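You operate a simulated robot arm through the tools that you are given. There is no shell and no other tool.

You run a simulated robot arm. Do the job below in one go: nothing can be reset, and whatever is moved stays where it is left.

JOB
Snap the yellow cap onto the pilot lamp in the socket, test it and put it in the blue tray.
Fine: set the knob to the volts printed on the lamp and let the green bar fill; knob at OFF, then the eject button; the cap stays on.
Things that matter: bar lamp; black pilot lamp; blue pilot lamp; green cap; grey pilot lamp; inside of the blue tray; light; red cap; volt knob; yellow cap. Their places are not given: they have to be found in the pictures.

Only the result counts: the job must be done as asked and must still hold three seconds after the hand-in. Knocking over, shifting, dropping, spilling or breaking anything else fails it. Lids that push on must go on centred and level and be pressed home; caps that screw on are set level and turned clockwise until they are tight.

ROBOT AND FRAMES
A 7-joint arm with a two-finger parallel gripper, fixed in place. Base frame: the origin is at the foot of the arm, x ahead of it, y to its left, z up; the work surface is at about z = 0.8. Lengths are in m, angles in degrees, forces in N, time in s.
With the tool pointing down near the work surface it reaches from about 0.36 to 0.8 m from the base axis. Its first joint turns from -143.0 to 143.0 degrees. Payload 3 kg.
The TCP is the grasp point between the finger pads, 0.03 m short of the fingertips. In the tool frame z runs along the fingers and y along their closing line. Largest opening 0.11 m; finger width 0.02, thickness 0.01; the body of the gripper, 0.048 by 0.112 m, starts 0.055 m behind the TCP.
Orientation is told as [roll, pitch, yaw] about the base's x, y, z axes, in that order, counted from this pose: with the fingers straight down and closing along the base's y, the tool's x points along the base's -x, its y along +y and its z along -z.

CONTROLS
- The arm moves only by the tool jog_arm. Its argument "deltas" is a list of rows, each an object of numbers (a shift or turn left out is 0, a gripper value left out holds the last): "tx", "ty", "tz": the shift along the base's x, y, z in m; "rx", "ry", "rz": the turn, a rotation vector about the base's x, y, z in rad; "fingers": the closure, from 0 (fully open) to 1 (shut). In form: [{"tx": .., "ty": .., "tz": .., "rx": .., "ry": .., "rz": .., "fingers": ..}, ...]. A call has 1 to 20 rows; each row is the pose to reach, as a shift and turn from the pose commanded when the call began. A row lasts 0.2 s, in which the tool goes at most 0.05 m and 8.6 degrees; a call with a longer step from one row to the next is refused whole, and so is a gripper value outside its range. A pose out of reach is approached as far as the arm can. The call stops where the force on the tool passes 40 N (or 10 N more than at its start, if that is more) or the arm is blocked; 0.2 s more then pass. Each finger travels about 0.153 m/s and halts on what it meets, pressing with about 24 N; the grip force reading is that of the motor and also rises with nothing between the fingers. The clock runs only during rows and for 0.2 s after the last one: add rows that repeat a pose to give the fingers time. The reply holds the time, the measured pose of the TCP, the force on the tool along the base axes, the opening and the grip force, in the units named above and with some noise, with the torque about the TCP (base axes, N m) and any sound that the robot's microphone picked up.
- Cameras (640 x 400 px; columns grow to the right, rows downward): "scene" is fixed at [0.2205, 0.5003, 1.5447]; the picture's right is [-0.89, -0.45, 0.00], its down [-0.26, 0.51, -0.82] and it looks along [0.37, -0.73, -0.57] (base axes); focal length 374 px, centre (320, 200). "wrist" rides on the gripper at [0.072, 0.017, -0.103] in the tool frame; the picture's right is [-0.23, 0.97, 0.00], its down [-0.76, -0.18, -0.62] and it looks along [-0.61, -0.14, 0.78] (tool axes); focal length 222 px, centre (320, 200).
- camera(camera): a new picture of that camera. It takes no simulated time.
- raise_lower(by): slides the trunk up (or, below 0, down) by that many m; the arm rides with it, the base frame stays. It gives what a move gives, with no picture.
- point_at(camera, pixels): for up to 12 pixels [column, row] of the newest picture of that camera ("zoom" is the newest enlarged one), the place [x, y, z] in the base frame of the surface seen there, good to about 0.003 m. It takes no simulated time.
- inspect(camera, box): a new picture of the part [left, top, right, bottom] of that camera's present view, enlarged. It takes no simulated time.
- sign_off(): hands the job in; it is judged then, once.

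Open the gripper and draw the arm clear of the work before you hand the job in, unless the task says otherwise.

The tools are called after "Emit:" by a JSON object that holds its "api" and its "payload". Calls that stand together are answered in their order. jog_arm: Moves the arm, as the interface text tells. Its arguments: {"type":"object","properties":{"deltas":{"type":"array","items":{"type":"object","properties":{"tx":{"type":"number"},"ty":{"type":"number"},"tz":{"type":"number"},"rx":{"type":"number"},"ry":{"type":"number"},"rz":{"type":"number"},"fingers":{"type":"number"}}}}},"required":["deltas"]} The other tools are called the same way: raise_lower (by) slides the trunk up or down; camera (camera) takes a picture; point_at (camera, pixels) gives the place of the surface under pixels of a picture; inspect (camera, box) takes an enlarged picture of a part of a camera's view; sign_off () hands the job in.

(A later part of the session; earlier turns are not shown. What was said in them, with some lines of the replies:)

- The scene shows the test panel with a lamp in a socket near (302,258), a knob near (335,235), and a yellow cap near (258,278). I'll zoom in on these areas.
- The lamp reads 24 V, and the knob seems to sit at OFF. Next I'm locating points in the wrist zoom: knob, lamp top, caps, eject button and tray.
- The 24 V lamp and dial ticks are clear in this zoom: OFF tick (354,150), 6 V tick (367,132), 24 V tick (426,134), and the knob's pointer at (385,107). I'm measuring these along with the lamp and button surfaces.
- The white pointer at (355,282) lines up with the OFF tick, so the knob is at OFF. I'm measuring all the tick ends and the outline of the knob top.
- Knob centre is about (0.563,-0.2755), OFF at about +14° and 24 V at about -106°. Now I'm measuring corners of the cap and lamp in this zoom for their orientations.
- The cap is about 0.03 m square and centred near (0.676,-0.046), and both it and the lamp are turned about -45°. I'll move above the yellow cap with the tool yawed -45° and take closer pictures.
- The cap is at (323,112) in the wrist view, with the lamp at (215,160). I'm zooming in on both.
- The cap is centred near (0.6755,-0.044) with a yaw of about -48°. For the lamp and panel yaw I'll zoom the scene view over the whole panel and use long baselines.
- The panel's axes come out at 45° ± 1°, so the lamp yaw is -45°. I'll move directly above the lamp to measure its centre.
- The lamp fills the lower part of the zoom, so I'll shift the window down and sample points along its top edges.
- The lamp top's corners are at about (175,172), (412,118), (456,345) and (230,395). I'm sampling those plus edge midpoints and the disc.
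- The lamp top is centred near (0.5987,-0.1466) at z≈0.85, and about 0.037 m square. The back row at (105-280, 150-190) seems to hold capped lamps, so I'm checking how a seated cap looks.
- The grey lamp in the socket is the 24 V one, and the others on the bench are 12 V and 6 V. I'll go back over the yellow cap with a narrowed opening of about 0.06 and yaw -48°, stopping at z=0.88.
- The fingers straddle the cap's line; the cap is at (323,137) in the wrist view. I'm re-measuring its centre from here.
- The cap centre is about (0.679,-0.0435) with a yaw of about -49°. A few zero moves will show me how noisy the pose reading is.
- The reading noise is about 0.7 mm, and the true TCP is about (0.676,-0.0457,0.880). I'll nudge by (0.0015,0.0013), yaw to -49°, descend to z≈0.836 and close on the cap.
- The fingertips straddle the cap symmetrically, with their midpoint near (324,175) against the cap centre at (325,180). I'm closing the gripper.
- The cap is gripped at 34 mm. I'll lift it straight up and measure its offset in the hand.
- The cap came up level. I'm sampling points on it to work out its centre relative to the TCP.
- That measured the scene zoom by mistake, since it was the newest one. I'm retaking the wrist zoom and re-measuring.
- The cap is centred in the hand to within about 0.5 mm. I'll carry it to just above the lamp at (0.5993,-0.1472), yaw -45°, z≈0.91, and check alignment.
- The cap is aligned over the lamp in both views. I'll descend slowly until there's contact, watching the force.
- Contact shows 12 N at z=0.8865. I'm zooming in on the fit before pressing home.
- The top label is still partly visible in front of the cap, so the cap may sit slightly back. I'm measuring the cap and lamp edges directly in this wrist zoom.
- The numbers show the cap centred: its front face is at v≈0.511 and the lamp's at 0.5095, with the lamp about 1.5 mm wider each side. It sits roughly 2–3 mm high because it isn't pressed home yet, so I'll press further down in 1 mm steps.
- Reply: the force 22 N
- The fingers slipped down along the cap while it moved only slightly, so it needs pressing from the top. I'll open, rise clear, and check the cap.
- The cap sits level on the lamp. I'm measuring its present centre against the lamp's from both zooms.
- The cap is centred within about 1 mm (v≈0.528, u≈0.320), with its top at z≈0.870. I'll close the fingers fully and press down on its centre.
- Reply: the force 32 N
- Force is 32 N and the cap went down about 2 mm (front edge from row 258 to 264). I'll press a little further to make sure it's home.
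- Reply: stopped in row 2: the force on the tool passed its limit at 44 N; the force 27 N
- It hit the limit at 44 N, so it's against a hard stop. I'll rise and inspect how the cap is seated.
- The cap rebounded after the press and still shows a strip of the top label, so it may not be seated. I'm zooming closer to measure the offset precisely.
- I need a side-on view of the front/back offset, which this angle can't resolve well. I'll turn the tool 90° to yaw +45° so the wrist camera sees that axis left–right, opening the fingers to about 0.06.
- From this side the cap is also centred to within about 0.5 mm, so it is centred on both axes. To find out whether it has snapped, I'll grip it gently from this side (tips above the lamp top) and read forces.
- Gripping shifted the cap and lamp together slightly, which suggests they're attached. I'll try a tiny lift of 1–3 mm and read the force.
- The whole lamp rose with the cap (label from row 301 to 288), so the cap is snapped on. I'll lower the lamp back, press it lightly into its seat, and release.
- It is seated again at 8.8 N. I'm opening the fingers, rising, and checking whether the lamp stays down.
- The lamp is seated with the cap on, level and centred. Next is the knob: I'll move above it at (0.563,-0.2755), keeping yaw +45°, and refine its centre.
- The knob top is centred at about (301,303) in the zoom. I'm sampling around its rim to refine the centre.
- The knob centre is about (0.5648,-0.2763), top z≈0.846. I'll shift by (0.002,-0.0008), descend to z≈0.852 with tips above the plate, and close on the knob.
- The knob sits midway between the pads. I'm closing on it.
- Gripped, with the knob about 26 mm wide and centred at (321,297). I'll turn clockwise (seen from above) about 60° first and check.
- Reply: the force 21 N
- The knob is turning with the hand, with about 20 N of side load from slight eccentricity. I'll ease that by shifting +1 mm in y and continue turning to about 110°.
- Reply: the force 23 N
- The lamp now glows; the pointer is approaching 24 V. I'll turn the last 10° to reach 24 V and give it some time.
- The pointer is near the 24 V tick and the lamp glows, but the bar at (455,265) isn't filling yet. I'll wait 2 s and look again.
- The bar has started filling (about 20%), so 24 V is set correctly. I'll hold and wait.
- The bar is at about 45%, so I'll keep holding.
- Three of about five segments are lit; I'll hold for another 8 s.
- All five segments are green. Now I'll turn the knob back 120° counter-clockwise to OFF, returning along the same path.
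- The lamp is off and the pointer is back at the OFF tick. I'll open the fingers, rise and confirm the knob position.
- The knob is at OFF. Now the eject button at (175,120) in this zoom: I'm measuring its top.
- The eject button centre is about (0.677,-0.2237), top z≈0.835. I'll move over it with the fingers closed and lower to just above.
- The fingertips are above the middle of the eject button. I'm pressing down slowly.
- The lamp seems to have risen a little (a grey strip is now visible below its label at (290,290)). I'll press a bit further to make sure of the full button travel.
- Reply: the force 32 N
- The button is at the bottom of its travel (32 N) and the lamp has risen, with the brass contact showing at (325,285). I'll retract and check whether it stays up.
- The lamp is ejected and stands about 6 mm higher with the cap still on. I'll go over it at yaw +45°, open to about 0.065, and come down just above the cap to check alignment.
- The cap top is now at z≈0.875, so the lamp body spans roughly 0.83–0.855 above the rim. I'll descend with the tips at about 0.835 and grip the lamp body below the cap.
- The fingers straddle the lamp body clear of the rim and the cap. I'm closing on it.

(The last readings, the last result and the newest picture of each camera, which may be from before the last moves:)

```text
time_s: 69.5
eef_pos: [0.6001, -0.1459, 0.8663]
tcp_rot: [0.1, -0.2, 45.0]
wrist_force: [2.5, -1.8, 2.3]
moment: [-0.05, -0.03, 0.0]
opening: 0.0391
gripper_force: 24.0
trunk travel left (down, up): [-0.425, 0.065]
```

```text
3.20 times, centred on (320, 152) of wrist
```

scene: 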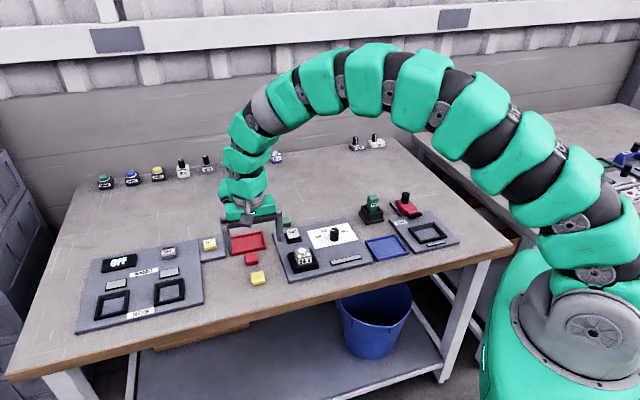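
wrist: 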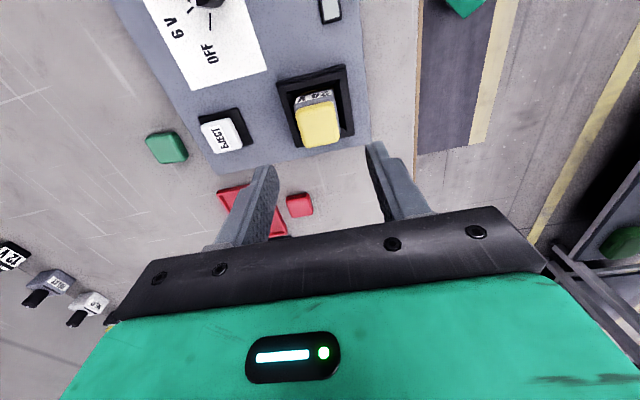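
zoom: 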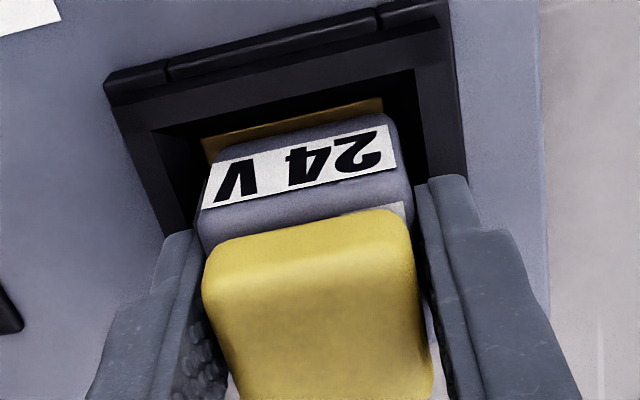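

The grip reads 39 mm on the lamp body, just below the cap. I'll lift straight up slowly, watching the force.

Emit:
{"api": "jog_arm", "payload": {"deltas": [{"tz": 0.003}, {"tz": 0.008}, {"tz": 0.015}, {"tz": 0.025}, {"tz": 0.045}, {"tz": 0.07}, {"tz": 0.07}]}}

Emit:
{"api": "inspect", "payload": {"camera": "scene", "box": [255, 180, 355, 280]}}

Emit:
{"api": "camera", "payload": {"camera": "wrist"}}

```text
time_s: 71.1
eef_pos: [0.5989, -0.1474, 0.9366]
tcp_rot: [0.2, -0.1, 45.0]
wrist_force: [-0.3, -0.1, -1.2]
moment: [0.02, -0.01, 0.03]
opening: 0.0391
gripper_force: 24.2
trunk travel left (down, up): [-0.425, 0.065]
```

```text
4.00 times, centred on (305, 230) of scene
```

zoom: 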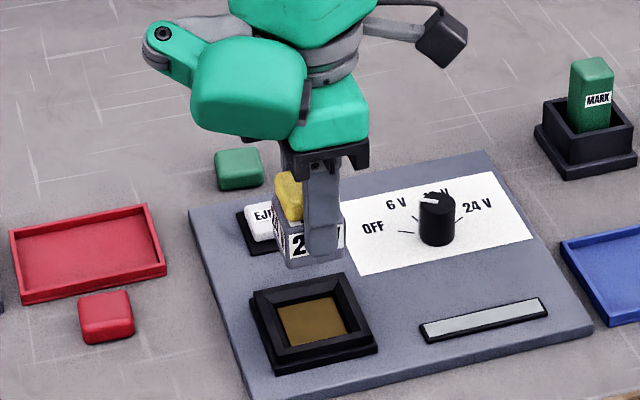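

```text
taken
```

wrist: 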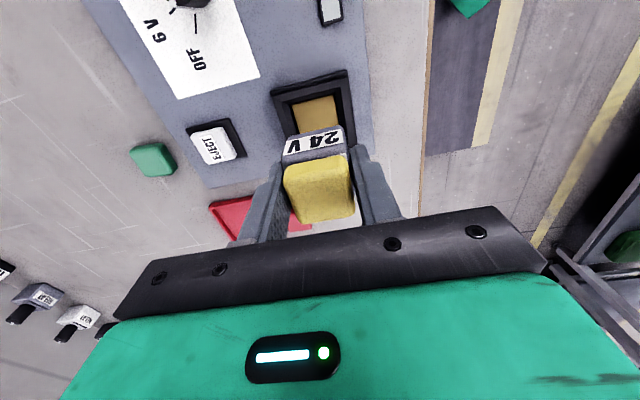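

The lamp came out with the cap on. I'm measuring the lamp's bottom edge, the tray floor and walls, and the socket floor.

Emit:
{"api": "inspect", "payload": {"camera": "scene", "box": [315, 215, 435, 275]}}

Emit:
{"api": "point_at", "payload": {"camera": "zoom", "pixels": [[375, 165], [320, 130], [400, 110], [470, 150], [350, 210], [272, 130], [405, 96], [490, 150], [345, 225], [435, 175], [300, 165], [430, 125]]}}

Emit:
{"api": "inspect", "payload": {"camera": "scene", "box": [285, 210, 345, 270]}}

```text
5.33 times, centred on (375, 245) of scene
```

zoom: 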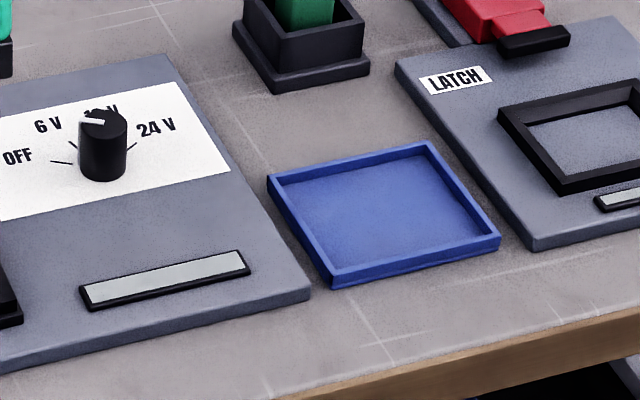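

```text
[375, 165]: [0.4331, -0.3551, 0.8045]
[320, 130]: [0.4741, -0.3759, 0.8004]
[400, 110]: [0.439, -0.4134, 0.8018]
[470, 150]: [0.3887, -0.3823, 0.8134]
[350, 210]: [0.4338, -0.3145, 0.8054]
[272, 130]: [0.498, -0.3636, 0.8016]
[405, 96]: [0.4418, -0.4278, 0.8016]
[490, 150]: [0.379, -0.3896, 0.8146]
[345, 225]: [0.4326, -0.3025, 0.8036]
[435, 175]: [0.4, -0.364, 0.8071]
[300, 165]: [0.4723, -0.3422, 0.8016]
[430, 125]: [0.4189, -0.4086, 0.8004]
```

```text
6.67 times, centred on (315, 240) of scene
```

zoom: 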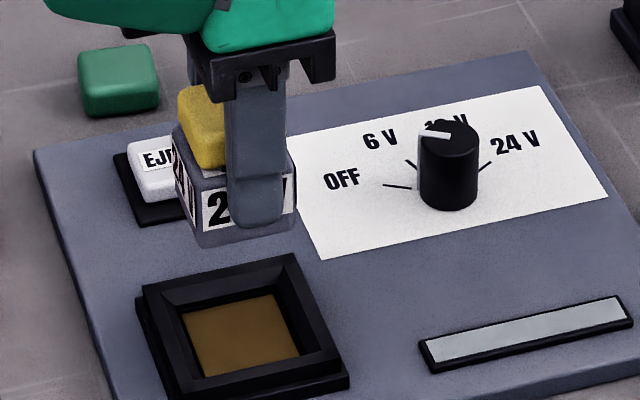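

The tray's outer corners appear at about (268,178), (428,142), (500,237) and (332,287). I'm measuring the lamp bottom in the current zoom, then the tray.

Emit:
{"api": "point_at", "payload": {"camera": "zoom", "pixels": [[212, 240], [220, 232], [285, 226], [205, 238], [240, 335], [215, 180], [182, 165]]}}

Emit:
{"api": "inspect", "payload": {"camera": "scene", "box": [355, 225, 420, 305]}}

Emit:
{"api": "inspect", "payload": {"camera": "scene", "box": [355, 225, 419, 265]}}

```text
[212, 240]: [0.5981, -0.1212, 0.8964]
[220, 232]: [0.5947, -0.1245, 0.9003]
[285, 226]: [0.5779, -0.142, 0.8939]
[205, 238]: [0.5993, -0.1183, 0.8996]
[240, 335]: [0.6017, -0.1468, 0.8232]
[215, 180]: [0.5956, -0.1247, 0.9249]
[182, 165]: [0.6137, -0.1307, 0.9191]
```

```text
5.00 times, centred on (388, 265) of scene
```

zoom: 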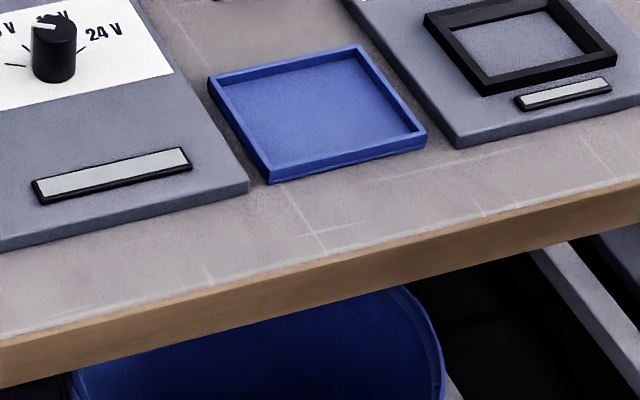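

```text
10.00 times, centred on (387, 245) of scene
```

zoom: 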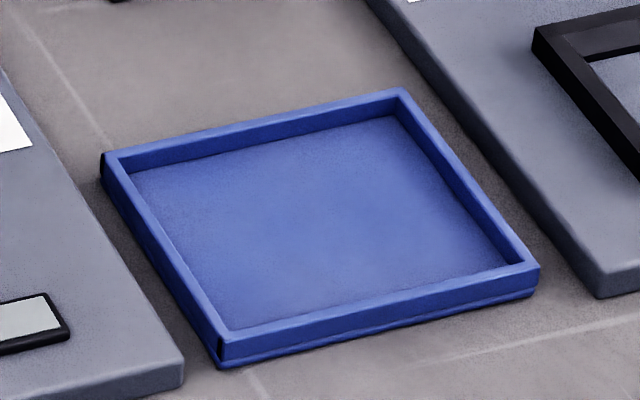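

The tray interior runs between about (132,172), (385,115), (512,263) and (232,330) in this zoom. I'm measuring the floor and rim.

Emit:
{"api": "point_at", "payload": {"camera": "zoom", "pixels": [[140, 177], [380, 122], [500, 260], [237, 322], [315, 220], [250, 200], [380, 230], [110, 158], [403, 93], [535, 268], [222, 345], [310, 180]]}}

```text
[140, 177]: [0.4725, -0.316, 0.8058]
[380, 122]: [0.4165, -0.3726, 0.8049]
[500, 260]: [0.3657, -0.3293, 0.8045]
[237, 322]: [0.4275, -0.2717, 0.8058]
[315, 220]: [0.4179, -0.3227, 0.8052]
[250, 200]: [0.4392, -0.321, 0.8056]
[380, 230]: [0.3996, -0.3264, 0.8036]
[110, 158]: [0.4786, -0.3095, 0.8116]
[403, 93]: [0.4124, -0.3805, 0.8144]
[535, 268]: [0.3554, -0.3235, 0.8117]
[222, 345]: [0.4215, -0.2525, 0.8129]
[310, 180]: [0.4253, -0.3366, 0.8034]
```

The tray floor centre is about (0.419,-0.321), z≈0.805, and the longer side lies along the +45° direction. I'll carry the lamp there while turning to yaw -45°, so the fingers open along the roomy side.

Emit:
{"api": "jog_arm", "payload": {"deltas": [{"tx": -0.015, "ty": -0.0145, "tz": 0.005, "rz": -0.131}, {"tx": -0.03, "ty": -0.029, "tz": 0.01, "rz": -0.262}, {"tx": -0.045, "ty": -0.0436, "tz": 0.01, "rz": -0.393}, {"tx": -0.06, "ty": -0.0581, "tz": 0.01, "rz": -0.524}, {"tx": -0.075, "ty": -0.0726, "tz": 0.01, "rz": -0.655}, {"tx": -0.09, "ty": -0.0871, "tz": 0.01, "rz": -0.786}, {"tx": -0.105, "ty": -0.1017, "tz": 0.01, "rz": -0.917}, {"tx": -0.12, "ty": -0.1162, "tz": 0.01, "rz": -1.048}, {"tx": -0.135, "ty": -0.1307, "tz": 0.01, "rz": -1.179}, {"tx": -0.15, "ty": -0.1452, "tz": 0.01, "rz": -1.31}, {"tx": -0.165, "ty": -0.1598, "tz": 0.01, "rz": -1.441}, {"tx": -0.1803, "ty": -0.1743, "tz": 0.01, "rz": -1.571}, {"tx": -0.1803, "ty": -0.1743, "tz": 0.01, "rz": -1.571}]}}

Emit:
{"api": "inspect", "payload": {"camera": "scene", "box": [335, 165, 455, 285]}}

Emit:
{"api": "camera", "payload": {"camera": "wrist"}}

```text
time_s: 73.9
eef_pos: [0.4184, -0.3223, 0.9453]
tcp_rot: [0.1, -0.2, -45.1]
wrist_force: [1.0, 0.4, -1.0]
moment: [-0.01, -0.03, 0.03]
opening: 0.0391
gripper_force: 24.1
trunk travel left (down, up): [-0.425, 0.065]
```

```text
3.33 times, centred on (395, 225) of scene
```

zoom: 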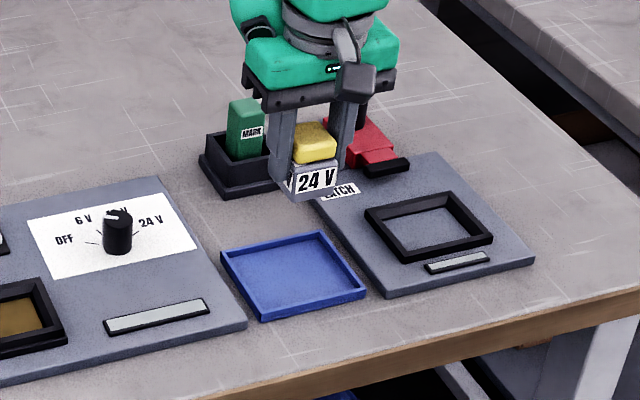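

```text
taken
```

wrist: 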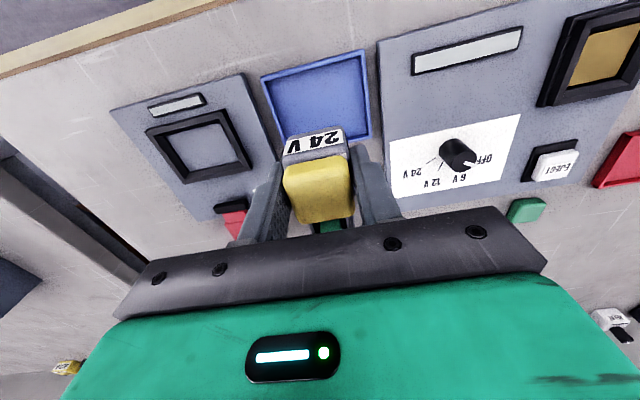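

The lamp is above the tray, gripped securely with the cap on. I'll lower it to about 15 mm above the floor and check.

Emit:
{"api": "jog_arm", "payload": {"deltas": [{"tz": -0.03}, {"tz": -0.06}, {"tz": -0.083}, {"tz": -0.083}]}}

Emit:
{"api": "inspect", "payload": {"camera": "scene", "box": [350, 210, 425, 270]}}

Emit:
{"api": "inspect", "payload": {"camera": "wrist", "box": [220, 50, 420, 215]}}

```text
time_s: 74.9
eef_pos: [0.4192, -0.3196, 0.863]
tcp_rot: [0.2, 0.0, -45.0]
wrist_force: [0.4, -0.1, -0.7]
moment: [-0.01, -0.01, 0.0]
opening: 0.0392
gripper_force: 23.4
trunk travel left (down, up): [-0.425, 0.065]
```

```text
6.67 times, centred on (388, 240) of scene
```

zoom: 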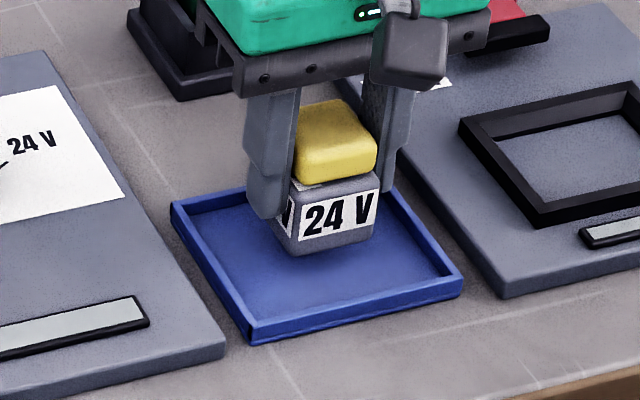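

```text
2.42 times, centred on (320, 132) of wrist
```

zoom: 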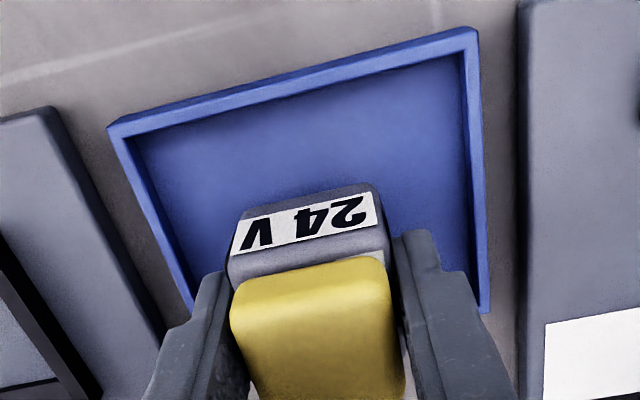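

The lamp is over the tray with good margins all round. I'm lowering it gently until it touches.

Emit:
{"api": "jog_arm", "payload": {"deltas": [{"tz": -0.006}, {"tz": -0.011}, {"tz": -0.014}, {"tz": -0.016}, {"tz": -0.0175}, {"tz": -0.019}]}}

Emit:
{"api": "inspect", "payload": {"camera": "scene", "box": [350, 210, 425, 270]}}

```text
time_s: 76.3
eef_pos: [0.4189, -0.3215, 0.8437]
tcp_rot: [0.1, -0.3, -45.0]
wrist_force: [1.3, -0.7, 28.7]
moment: [-0.07, -0.01, 0.04]
opening: 0.0391
gripper_force: 24.2
trunk travel left (down, up): [-0.425, 0.065]
```

```text
6.67 times, centred on (388, 240) of scene
```

zoom: 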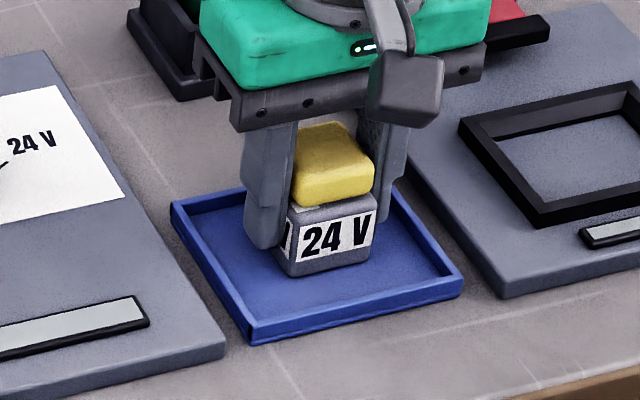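

It is on the tray floor (28.7 N contact). I'll ease up 1 mm, open slightly to about 0.05, and rise straight up.

Emit:
{"api": "jog_arm", "payload": {"deltas": [{"tz": 0.001}, {"tz": 0.0015}, {"tz": 0.0015, "fingers": 0.6}, {"tz": 0.0015, "fingers": 0.55}, {"tz": 0.0015, "fingers": 0.53}, {"tz": 0.0015, "fingers": 0.53}, {"tz": 0.02}, {"tz": 0.05}, {"tz": 0.09}, {"tz": 0.12}, {"tz": 0.12}]}}

Emit:
{"api": "inspect", "payload": {"camera": "scene", "box": [350, 210, 425, 270]}}

Emit:
{"api": "camera", "payload": {"camera": "wrist"}}

```text
time_s: 78.7
eef_pos: [0.4193, -0.3203, 0.9648]
tcp_rot: [0.1, -0.2, -45.1]
wrist_force: [0.0, 0.6, -0.5]
moment: [0.02, 0.0, 0.01]
opening: 0.0517
gripper_force: 0.0
trunk travel left (down, up): [-0.425, 0.065]
```

```text
6.67 times, centred on (388, 240) of scene
```

zoom: 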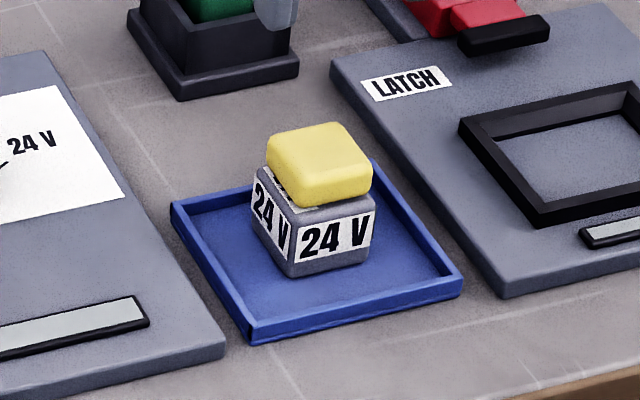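

```text
taken
```

wrist: 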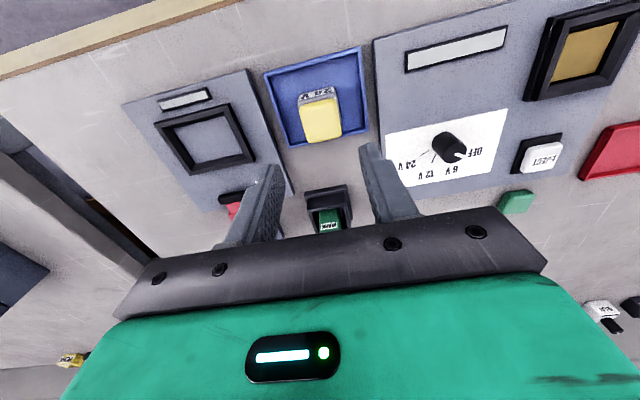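

The capped lamp stands in the blue tray. I'm taking a close look to check that the cap is level and flush on the lamp.

Emit:
{"api": "inspect", "payload": {"camera": "scene", "box": [376, 226, 408, 254]}}

Emit:
{"api": "point_at", "payload": {"camera": "zoom", "pixels": [[300, 100], [230, 60], [350, 120], [250, 190], [330, 170], [230, 220], [330, 210], [280, 280]]}}

Emit:
{"api": "inspect", "payload": {"camera": "wrist", "box": [280, 70, 360, 150]}}

```text
14.29 times, centred on (392, 240) of scene
```

zoom: 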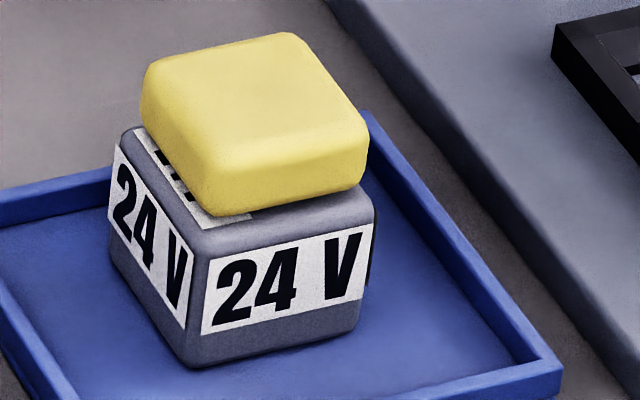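

```text
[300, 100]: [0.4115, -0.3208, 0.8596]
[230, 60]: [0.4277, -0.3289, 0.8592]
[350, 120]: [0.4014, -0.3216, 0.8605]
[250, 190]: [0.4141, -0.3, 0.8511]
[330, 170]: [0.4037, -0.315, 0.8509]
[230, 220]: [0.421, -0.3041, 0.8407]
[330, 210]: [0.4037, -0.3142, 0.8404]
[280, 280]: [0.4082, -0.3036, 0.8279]
```

```text
5.00 times, centred on (320, 110) of wrist
```

zoom: 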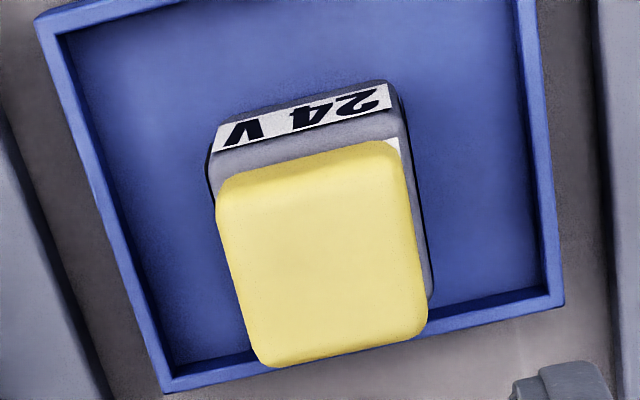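

The cap sits level and centred on the lamp, and the lamp stands flat inside the tray. I'll open the gripper and draw the arm back up clear, then check the whole scene.

Emit:
{"api": "jog_arm", "payload": {"deltas": [{"tz": 0.04, "fingers": 0.4}, {"tz": 0.08, "fingers": 0.2}, {"tx": 0.02, "ty": 0.01, "tz": 0.12, "fingers": 0}, {"tx": 0.05, "ty": 0.02, "tz": 0.14}, {"tx": 0.09, "ty": 0.03, "tz": 0.14}, {"tx": 0.09, "ty": 0.03, "tz": 0.14}]}}

Emit:
{"api": "camera", "payload": {"camera": "scene"}}

Emit:
{"api": "inspect", "payload": {"camera": "scene", "box": [220, 190, 460, 315]}}

```text
time_s: 80.1
eef_pos: [0.5087, -0.2921, 1.1035]
tcp_rot: [0.1, -0.1, -45.1]
wrist_force: [0.0, 1.2, 0.6]
moment: [-0.03, 0.0, -0.02]
opening: 0.1099
gripper_force: 0.0
trunk travel left (down, up): [-0.425, 0.065]
```

```text
taken
```

scene: 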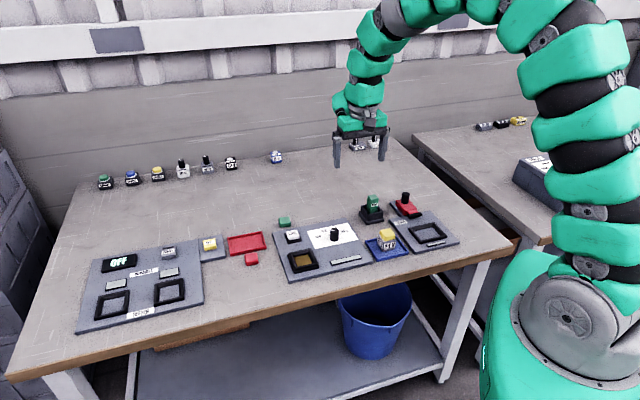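

```text
2.67 times, centred on (340, 252) of scene
```

zoom: 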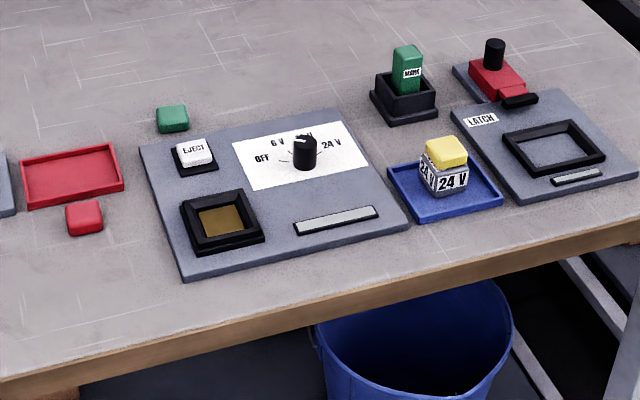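

The final view shows the capped 24 V lamp in the blue tray, the socket empty and the knob at OFF. The other parts are where they started and the arm is clear, so I'm handing in.

Emit:
{"api": "sign_off", "payload": {}}

```text
The job is handed in.
```

The yellow cap is on the 24 V pilot lamp, the lamp has been tested, and it now stands in the blue tray with the cap still on. I've handed the job in, but I haven't seen the result of the judging.

- **Cap:** It went on centred to within about 1 mm and level, pressed with up to 44 N. I heard no snap click. To check, I gripped the cap and lifted it 3 mm: the lamp came up with it. I then set the lamp back in its socket before the test.
- **Test:** I turned the knob to 24 V. The lamp lit, and I held it there until all five green segments were on.
- **Eject:** With the knob back at OFF, I pressed the eject button. The lamp rose, and I lifted it out by its body, below the cap.
- **Rest of the bench:** In the last picture nothing else had moved. The gripper is open and clear of the work.
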